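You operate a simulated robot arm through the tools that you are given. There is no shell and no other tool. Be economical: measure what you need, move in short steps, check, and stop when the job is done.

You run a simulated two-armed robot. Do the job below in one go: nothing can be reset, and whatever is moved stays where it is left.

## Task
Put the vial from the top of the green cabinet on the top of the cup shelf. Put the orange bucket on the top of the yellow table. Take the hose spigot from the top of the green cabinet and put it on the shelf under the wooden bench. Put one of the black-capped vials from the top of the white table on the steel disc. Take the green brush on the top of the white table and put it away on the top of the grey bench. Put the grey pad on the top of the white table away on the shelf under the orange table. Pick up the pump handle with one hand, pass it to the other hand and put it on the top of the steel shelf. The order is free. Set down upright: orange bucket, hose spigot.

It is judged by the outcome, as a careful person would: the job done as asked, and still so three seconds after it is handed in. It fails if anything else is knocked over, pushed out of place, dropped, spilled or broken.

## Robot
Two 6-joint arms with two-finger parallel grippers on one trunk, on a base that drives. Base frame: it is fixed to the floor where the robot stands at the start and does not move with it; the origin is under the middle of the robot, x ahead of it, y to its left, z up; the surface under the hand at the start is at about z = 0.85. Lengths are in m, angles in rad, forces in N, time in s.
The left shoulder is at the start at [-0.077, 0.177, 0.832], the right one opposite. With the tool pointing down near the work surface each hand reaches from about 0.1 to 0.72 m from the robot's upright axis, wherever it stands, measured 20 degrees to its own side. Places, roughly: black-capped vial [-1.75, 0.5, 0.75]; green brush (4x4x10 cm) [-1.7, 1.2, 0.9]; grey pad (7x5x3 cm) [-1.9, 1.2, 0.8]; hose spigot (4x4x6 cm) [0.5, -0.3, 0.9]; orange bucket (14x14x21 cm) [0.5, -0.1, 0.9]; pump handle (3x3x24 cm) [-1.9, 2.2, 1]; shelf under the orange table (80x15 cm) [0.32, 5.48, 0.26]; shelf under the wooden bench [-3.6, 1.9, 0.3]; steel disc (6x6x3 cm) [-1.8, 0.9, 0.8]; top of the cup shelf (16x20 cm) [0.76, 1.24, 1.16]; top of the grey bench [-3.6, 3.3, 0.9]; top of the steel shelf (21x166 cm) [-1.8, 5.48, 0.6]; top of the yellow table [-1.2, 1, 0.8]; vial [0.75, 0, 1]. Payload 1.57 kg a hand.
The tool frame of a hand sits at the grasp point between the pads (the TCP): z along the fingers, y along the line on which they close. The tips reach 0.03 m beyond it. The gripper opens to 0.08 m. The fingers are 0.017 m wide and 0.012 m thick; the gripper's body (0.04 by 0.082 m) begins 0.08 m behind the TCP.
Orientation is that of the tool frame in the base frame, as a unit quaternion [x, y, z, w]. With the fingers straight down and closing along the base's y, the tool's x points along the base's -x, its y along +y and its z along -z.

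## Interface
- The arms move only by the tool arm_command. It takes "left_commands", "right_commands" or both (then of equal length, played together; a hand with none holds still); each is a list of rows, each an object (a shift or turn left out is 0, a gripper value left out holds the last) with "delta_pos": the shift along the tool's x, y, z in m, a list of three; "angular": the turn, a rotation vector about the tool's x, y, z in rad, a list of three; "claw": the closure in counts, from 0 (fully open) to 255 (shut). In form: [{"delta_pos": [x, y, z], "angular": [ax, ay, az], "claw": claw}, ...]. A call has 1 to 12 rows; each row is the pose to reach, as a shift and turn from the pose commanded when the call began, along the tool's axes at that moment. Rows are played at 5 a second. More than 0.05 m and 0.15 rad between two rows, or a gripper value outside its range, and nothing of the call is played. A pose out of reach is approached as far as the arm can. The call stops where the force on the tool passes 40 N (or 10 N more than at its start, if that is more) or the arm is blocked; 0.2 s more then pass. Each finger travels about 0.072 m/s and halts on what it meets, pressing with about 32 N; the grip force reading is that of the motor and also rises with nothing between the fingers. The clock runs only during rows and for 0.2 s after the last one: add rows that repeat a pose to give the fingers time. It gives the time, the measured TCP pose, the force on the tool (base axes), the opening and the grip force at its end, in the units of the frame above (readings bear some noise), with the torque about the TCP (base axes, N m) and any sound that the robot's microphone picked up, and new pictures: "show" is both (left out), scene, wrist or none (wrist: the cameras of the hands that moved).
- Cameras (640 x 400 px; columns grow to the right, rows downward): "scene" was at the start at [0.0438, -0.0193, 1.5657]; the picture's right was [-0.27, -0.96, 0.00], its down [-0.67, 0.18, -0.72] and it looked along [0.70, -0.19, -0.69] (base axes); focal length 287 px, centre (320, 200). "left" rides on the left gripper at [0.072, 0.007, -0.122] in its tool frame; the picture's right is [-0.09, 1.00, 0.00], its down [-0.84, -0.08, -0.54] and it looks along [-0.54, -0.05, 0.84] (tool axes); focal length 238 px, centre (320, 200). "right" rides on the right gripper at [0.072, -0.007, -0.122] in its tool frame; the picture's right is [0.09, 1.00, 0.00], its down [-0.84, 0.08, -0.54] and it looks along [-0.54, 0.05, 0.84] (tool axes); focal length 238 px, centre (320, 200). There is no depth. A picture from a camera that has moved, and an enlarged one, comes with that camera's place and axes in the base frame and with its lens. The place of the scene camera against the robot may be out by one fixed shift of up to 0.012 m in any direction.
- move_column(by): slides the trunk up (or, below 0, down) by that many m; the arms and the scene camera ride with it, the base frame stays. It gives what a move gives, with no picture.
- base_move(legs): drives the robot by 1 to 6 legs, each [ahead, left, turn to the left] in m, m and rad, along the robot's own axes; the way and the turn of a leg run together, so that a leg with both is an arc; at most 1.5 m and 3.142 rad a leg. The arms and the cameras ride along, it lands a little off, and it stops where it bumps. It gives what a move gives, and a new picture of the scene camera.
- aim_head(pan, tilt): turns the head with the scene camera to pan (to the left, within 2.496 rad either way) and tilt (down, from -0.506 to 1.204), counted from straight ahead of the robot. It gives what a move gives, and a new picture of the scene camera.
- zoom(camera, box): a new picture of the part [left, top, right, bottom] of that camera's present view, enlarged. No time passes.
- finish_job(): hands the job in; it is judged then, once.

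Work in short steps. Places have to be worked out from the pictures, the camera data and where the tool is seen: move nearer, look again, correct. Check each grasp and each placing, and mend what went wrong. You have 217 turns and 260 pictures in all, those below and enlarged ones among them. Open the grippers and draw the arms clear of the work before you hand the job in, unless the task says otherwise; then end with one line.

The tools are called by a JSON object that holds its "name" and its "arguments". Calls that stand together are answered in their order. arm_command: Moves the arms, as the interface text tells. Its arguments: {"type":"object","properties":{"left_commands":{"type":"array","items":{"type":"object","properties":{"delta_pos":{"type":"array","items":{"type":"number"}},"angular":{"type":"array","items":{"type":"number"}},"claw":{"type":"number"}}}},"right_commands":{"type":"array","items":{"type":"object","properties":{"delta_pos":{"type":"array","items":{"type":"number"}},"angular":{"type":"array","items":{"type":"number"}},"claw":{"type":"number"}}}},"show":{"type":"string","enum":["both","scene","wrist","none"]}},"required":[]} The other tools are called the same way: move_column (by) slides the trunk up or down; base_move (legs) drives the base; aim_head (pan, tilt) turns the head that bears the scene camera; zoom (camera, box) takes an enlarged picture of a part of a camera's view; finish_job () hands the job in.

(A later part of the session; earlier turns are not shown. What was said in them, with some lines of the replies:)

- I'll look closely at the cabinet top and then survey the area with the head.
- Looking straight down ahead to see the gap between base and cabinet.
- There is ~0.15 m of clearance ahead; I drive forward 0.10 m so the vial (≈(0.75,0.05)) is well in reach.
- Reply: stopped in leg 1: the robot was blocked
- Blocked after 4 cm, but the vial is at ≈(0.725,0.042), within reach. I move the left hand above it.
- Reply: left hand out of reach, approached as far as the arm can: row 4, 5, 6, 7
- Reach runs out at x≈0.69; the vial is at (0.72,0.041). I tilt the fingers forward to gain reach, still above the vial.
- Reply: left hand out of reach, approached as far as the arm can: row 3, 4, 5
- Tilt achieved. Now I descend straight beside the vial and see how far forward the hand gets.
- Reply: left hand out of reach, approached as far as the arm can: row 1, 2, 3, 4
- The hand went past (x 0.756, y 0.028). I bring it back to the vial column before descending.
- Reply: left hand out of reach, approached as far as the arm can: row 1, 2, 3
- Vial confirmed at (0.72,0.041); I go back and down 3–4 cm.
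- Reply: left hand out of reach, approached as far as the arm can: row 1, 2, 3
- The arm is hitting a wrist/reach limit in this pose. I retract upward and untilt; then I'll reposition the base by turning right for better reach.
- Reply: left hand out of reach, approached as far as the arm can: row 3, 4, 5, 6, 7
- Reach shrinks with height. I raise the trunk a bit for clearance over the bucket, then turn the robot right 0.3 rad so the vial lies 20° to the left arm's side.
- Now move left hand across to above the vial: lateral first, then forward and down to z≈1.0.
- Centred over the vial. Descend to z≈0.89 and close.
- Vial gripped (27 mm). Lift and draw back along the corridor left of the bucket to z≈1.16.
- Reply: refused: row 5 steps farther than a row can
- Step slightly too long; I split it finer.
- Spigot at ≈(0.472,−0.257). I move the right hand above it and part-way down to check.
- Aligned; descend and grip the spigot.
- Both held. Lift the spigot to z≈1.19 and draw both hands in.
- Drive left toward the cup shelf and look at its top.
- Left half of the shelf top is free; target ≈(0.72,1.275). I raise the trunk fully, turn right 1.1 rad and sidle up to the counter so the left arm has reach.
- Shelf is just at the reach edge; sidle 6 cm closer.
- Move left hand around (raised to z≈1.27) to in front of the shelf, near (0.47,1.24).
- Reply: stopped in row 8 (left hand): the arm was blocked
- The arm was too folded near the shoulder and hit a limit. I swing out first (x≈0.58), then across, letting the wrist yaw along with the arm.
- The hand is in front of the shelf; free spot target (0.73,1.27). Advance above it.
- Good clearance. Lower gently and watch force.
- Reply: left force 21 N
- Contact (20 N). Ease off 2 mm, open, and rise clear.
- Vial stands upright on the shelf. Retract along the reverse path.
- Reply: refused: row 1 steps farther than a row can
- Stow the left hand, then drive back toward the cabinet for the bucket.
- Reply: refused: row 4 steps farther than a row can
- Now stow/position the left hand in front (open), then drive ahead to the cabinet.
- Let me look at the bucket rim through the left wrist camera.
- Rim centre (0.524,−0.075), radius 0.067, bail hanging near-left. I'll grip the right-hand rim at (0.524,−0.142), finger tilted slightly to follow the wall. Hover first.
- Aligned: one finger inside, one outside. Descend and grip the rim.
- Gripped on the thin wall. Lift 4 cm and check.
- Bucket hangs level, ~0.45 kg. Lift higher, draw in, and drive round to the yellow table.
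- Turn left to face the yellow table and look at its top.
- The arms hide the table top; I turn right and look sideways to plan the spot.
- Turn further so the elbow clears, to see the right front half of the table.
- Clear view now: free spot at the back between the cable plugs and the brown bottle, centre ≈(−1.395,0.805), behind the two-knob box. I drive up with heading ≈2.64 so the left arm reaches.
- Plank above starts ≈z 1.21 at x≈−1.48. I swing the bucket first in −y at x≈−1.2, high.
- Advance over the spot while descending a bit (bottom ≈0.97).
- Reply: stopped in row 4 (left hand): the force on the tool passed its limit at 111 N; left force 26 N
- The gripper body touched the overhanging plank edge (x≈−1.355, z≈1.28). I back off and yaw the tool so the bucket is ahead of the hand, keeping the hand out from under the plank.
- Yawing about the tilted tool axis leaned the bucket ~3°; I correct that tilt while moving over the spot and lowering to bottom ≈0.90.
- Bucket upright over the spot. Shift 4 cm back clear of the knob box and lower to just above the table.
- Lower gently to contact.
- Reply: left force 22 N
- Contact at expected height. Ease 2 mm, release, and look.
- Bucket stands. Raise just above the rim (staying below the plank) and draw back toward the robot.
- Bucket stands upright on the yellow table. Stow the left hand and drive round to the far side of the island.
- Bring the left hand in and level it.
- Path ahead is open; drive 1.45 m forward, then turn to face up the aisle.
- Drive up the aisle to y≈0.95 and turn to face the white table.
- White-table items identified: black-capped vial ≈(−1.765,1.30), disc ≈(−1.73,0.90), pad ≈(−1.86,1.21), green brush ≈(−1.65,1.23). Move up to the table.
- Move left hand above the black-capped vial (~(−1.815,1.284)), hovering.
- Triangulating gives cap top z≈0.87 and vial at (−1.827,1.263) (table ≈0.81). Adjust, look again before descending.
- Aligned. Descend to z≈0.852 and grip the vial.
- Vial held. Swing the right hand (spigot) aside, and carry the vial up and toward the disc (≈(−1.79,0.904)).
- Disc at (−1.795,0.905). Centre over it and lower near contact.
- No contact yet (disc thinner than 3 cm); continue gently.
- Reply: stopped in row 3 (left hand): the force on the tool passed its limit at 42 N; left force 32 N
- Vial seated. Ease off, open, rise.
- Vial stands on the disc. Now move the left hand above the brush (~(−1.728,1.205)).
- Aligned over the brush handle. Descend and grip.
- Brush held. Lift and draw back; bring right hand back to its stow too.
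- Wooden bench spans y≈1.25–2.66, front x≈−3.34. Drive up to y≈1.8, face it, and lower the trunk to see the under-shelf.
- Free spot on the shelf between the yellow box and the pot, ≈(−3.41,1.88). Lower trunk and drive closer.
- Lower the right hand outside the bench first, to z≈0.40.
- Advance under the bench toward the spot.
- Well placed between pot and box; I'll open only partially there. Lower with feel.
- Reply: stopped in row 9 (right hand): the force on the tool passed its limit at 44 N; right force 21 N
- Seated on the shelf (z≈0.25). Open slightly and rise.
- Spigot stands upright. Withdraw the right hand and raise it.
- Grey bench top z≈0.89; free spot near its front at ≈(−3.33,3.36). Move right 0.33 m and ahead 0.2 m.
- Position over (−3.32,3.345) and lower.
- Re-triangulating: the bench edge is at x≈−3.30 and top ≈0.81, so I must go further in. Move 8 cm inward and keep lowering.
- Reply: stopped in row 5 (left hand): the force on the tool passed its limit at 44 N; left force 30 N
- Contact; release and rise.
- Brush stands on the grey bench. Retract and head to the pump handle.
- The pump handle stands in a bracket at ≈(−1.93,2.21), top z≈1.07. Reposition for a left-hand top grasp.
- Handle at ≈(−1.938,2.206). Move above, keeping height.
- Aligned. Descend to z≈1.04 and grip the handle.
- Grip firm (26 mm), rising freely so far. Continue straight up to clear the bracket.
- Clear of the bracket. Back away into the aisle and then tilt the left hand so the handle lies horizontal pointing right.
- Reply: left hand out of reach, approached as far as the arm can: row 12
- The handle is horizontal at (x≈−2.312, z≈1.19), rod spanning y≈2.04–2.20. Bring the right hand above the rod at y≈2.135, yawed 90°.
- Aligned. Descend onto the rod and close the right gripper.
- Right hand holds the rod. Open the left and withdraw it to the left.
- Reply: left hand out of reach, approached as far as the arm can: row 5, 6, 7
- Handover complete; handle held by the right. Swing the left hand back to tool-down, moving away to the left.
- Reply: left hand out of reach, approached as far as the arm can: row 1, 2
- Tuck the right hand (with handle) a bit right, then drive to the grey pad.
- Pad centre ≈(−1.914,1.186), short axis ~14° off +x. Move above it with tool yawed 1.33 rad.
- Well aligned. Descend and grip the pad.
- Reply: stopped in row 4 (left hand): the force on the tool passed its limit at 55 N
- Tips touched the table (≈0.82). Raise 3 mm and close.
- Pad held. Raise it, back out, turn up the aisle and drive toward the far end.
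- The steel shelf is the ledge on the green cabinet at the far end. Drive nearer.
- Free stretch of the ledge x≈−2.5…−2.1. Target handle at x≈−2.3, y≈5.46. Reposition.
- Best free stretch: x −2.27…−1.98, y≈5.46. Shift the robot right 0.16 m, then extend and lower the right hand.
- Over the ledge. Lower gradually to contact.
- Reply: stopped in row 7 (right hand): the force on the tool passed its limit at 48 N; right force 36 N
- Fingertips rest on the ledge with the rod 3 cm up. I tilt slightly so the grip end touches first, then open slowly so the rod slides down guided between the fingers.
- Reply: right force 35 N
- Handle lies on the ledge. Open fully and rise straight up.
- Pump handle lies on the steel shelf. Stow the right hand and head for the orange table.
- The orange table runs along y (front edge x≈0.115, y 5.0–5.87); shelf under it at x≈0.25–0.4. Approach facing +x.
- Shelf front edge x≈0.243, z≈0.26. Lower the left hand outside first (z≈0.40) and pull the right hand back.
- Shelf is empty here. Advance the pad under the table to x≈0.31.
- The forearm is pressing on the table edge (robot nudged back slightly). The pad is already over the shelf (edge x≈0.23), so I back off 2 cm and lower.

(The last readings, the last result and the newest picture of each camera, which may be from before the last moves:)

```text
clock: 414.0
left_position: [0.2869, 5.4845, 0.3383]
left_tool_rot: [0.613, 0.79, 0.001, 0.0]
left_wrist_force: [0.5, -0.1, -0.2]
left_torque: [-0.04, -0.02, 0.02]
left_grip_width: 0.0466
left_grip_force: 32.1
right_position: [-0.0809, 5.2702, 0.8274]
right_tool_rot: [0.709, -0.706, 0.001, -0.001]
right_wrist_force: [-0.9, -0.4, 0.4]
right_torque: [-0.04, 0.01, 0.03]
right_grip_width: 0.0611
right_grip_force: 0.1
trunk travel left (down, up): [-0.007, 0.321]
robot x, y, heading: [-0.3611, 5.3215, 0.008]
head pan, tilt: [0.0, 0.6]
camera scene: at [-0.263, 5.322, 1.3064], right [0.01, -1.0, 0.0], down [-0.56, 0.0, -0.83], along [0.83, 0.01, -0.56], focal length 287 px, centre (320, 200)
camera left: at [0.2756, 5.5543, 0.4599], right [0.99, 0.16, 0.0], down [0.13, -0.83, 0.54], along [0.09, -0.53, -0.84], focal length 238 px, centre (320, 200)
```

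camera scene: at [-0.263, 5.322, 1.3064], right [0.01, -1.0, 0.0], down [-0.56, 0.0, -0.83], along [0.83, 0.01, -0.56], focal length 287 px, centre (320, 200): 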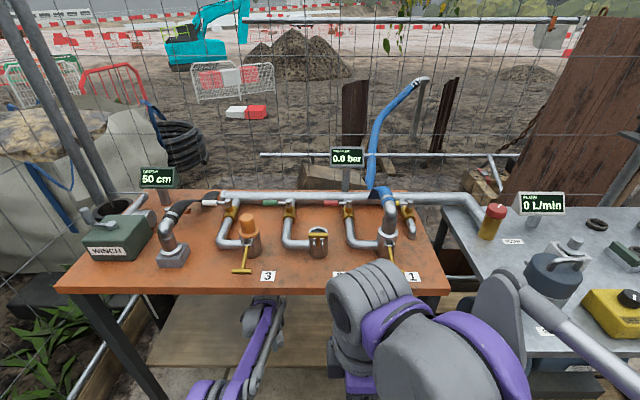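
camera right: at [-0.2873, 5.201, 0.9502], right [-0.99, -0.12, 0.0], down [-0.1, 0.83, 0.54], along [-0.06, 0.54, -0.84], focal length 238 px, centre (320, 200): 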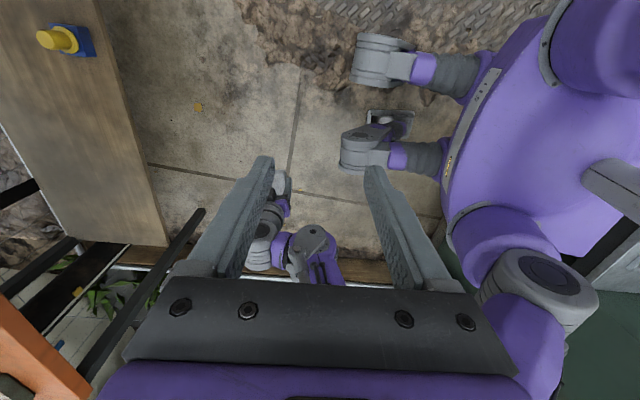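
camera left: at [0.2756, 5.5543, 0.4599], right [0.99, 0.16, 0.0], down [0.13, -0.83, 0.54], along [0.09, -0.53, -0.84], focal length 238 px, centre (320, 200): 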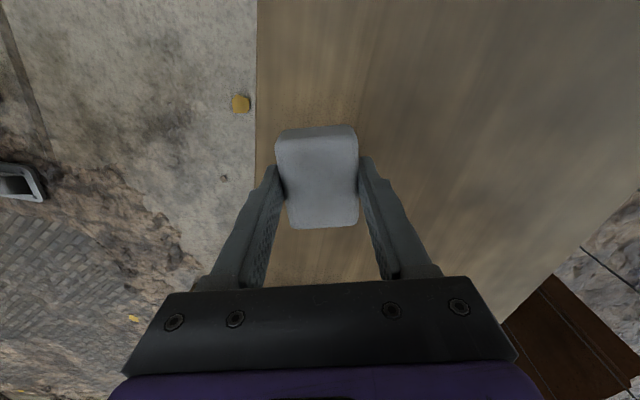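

Contact relieved; table unmoved. Nudge 2 cm inward while lowering toward the shelf.

{"name": "arm_command", "arguments": {"left_commands": [{"delta_pos": [-0.002, 0.01, 0.015]}, {"delta_pos": [-0.005, 0.019, 0.03]}, {"delta_pos": [-0.005, 0.019, 0.036]}, {"delta_pos": [-0.005, 0.019, 0.042]}, {"delta_pos": [-0.005, 0.019, 0.046]}, {"delta_pos": [-0.005, 0.019, 0.05]}, {"delta_pos": [-0.005, 0.019, 0.054]}, {"delta_pos": [-0.005, 0.019, 0.058]}, {"delta_pos": [-0.005, 0.019, 0.062]}, {"delta_pos": [-0.005, 0.019, 0.066]}, {"delta_pos": [-0.005, 0.019, 0.07]}], "show": "wrist"}}

```text
clock: 415.9
left_position: [0.2966, 5.4859, 0.292]
left_tool_rot: [0.612, 0.791, 0.003, 0.001]
left_wrist_force: [-4.6, -0.4, 17.5]
left_torque: [-0.06, 0.35, -0.01]
left_grip_width: 0.0467
left_grip_force: 32.1
left hand out of reach, approached as far as the arm can: row 3, 4, 5, 6, 7, 8, 9
right_position: [-0.081, 5.2713, 0.8286]
right_tool_rot: [0.709, -0.705, 0.0, 0.0]
right_wrist_force: [1.0, -0.1, 0.1]
right_torque: [0.02, 0.0, 0.01]
right_grip_width: 0.0613
right_grip_force: 0.1
trunk travel left (down, up): [-0.007, 0.321]
robot x, y, heading: [-0.3646, 5.3197, 0.01]
head pan, tilt: [0.0, 0.6]
stopped in row 9 (left hand): the force on the tool passed its limit at 44 N (the readings are from after the stop); the commanded pose is now the measured one
camera left: at [0.2844, 5.5561, 0.4139], right [0.99, 0.16, 0.01], down [0.13, -0.83, 0.54], along [0.09, -0.53, -0.84], focal length 238 px, centre (320, 200)
```

left: 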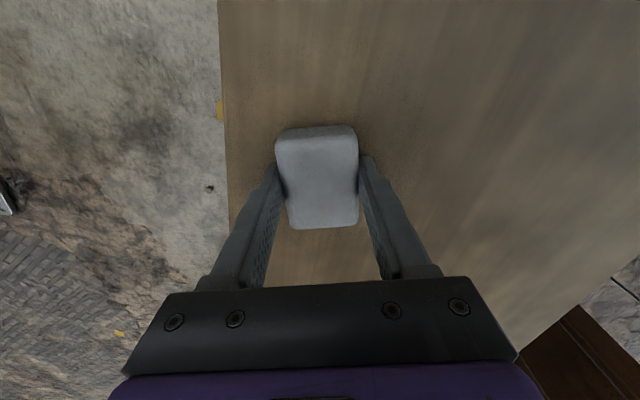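

Pad seated on the shelf. Open and lift slightly, then look.

{"name": "arm_command", "arguments": {"left_commands": [{"delta_pos": [0, 0, -0.002]}, {"delta_pos": [0, 0, -0.002], "claw": 30}, {"delta_pos": [0, 0, -0.002], "claw": 0}, {"delta_pos": [0, 0, -0.002], "claw": 0}, {"delta_pos": [0, 0, -0.02], "claw": 0}, {"delta_pos": [0, 0, -0.045], "claw": 0}, {"delta_pos": [0, 0, -0.045], "claw": 0}], "show": "wrist"}}

```text
clock: 417.5
left_position: [0.2959, 5.4881, 0.3344]
left_tool_rot: [0.612, 0.791, 0.004, 0.001]
left_wrist_force: [0.1, -0.4, -0.2]
left_torque: [0.0, 0.0, -0.03]
left_grip_width: 0.0801
left_grip_force: 0.2
right_position: [-0.0803, 5.2702, 0.8289]
right_tool_rot: [0.709, -0.705, 0.001, -0.002]
right_wrist_force: [-0.1, 0.2, 0.5]
right_torque: [0.02, 0.0, 0.0]
right_grip_width: 0.0608
right_grip_force: 0.0
trunk travel left (down, up): [-0.007, 0.321]
robot x, y, heading: [-0.3656, 5.32, 0.009]
head pan, tilt: [0.0, 0.6]
camera left: at [0.2836, 5.5565, 0.4568], right [0.99, 0.16, 0.01], down [0.13, -0.83, 0.54], along [0.09, -0.53, -0.84], focal length 238 px, centre (320, 200)
```

left: 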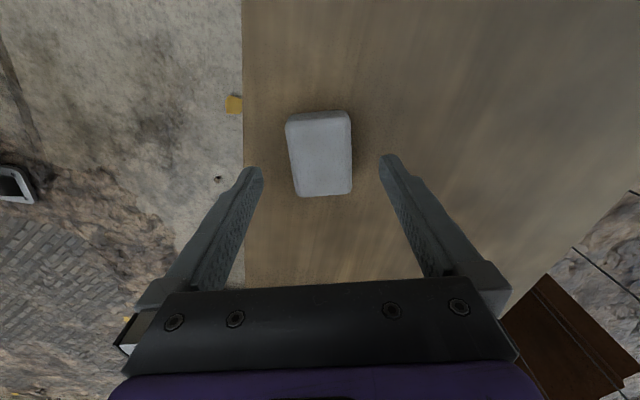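

Pad lies flat on the shelf. Withdraw the hand outward, rising slightly.

{"name": "arm_command", "arguments": {"left_commands": [{"delta_pos": [0.002, -0.01, -0.01]}, {"delta_pos": [0.011, -0.045, -0.015]}, {"delta_pos": [0.021, -0.085, -0.015]}, {"delta_pos": [0.032, -0.125, -0.015]}, {"delta_pos": [0.043, -0.165, -0.015]}, {"delta_pos": [0.054, -0.205, -0.015]}, {"delta_pos": [0.065, -0.245, -0.015]}, {"delta_pos": [0.074, -0.28, -0.015]}], "show": "both"}}

```text
clock: 419.3
left_position: [0.008, 5.4874, 0.35]
left_tool_rot: [0.612, 0.791, 0.003, 0.002]
left_wrist_force: [-0.2, 0.5, 0.4]
left_torque: [-0.03, 0.02, 0.0]
left_grip_width: 0.0801
left_grip_force: 0.1
right_position: [-0.081, 5.2706, 0.8289]
right_tool_rot: [0.709, -0.705, 0.001, 0.0]
right_wrist_force: [0.7, 0.1, 0.3]
right_torque: [0.03, 0.02, 0.0]
right_grip_width: 0.0612
right_grip_force: 0.1
trunk travel left (down, up): [-0.007, 0.321]
robot x, y, heading: [-0.3676, 5.318, 0.007]
head pan, tilt: [0.0, 0.6]
camera scene: at [-0.2634, 5.322, 1.3064], right [0.01, -1.0, 0.0], down [-0.56, 0.0, -0.83], along [0.83, 0.01, -0.56], focal length 287 px, centre (320, 200)
camera left: at [-0.0048, 5.5572, 0.4714], right [0.99, 0.16, 0.01], down [0.13, -0.83, 0.54], along [0.09, -0.53, -0.84], focal length 238 px, centre (320, 200)
```

scene: 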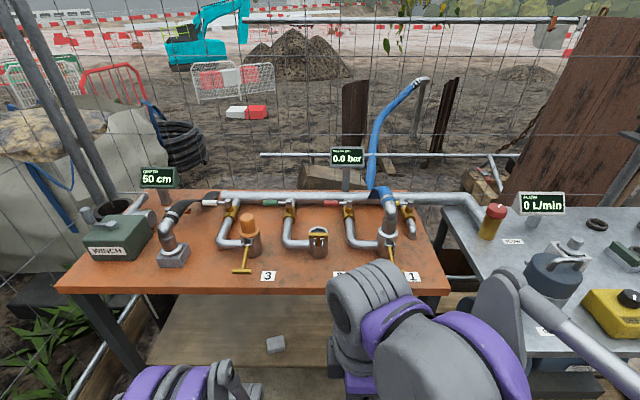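
left: 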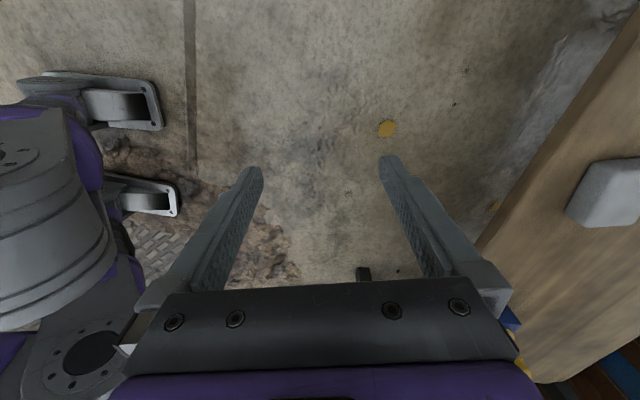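

Pad is on the shelf and nothing on the table moved. Back off and take a last look at the handle.

{"name": "base_move", "arguments": {"legs": [[-0.22, 0, 0]]}}

{"name": "aim_head", "arguments": {"pan": 2.49, "tilt": 0.4}}

```text
clock: 420.9
left_position: [-0.2071, 5.4863, 0.3505]
left_tool_rot: [0.614, 0.79, 0.003, 0.001]
left_wrist_force: [-1.4, 0.0, 0.5]
left_torque: [0.0, 0.01, 0.02]
left_grip_width: 0.0804
left_grip_force: 0.1
right_position: [-0.296, 5.2677, 0.8285]
right_tool_rot: [0.708, -0.707, 0.001, -0.001]
right_wrist_force: [0.1, 0.3, 0.5]
right_torque: [-0.03, -0.02, 0.04]
right_grip_width: 0.0612
right_grip_force: 0.1
trunk travel left (down, up): [-0.007, 0.321]
robot x, y, heading: [-0.5789, 5.3219, 0.004]
head pan, tilt: [0.0, 0.6]
camera scene: at [-0.4791, 5.3206, 1.3065], right [0.0, -1.0, 0.0], down [-0.56, 0.0, -0.83], along [0.83, 0.0, -0.56], focal length 287 px, centre (320, 200)
```

scene: 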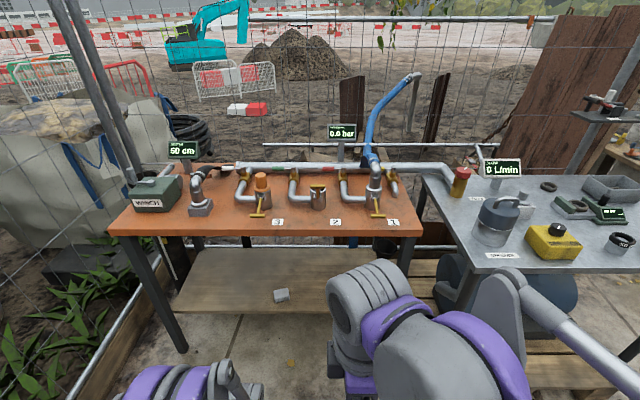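

```text
clock: 423.2
left_position: [-0.2058, 5.4845, 0.3496]
left_tool_rot: [0.613, 0.79, 0.003, 0.001]
left_wrist_force: [0.2, 0.0, 0.3]
left_torque: [0.04, -0.02, -0.02]
left_grip_width: 0.08
left_grip_force: 0.1
right_position: [-0.2969, 5.2686, 0.8285]
right_tool_rot: [0.707, -0.707, 0.0, -0.001]
right_wrist_force: [0.4, 0.2, -0.1]
right_torque: [0.05, -0.01, 0.04]
right_grip_width: 0.061
right_grip_force: 0.1
trunk travel left (down, up): [-0.007, 0.321]
robot x, y, heading: [-0.5811, 5.3147, 0.006]
head pan, tilt: [2.491, 0.4]
camera scene: at [-0.6409, 5.3762, 1.3246], right [0.6, 0.8, 0.0], down [0.31, -0.23, -0.92], along [-0.73, 0.56, -0.39], focal length 287 px, centre (320, 200)
```

scene: 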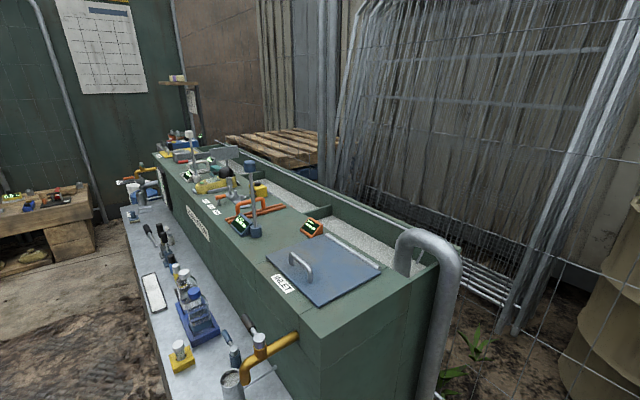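

The handle is still on the ledge, everything is placed, the grippers are empty and clear, so I hand in.

{"name": "finish_job", "arguments": {}}

```text
The job is handed in.
```

All seven items are in their asked-for places and the job is handed in; the orange bucket and hose spigot were set down upright.
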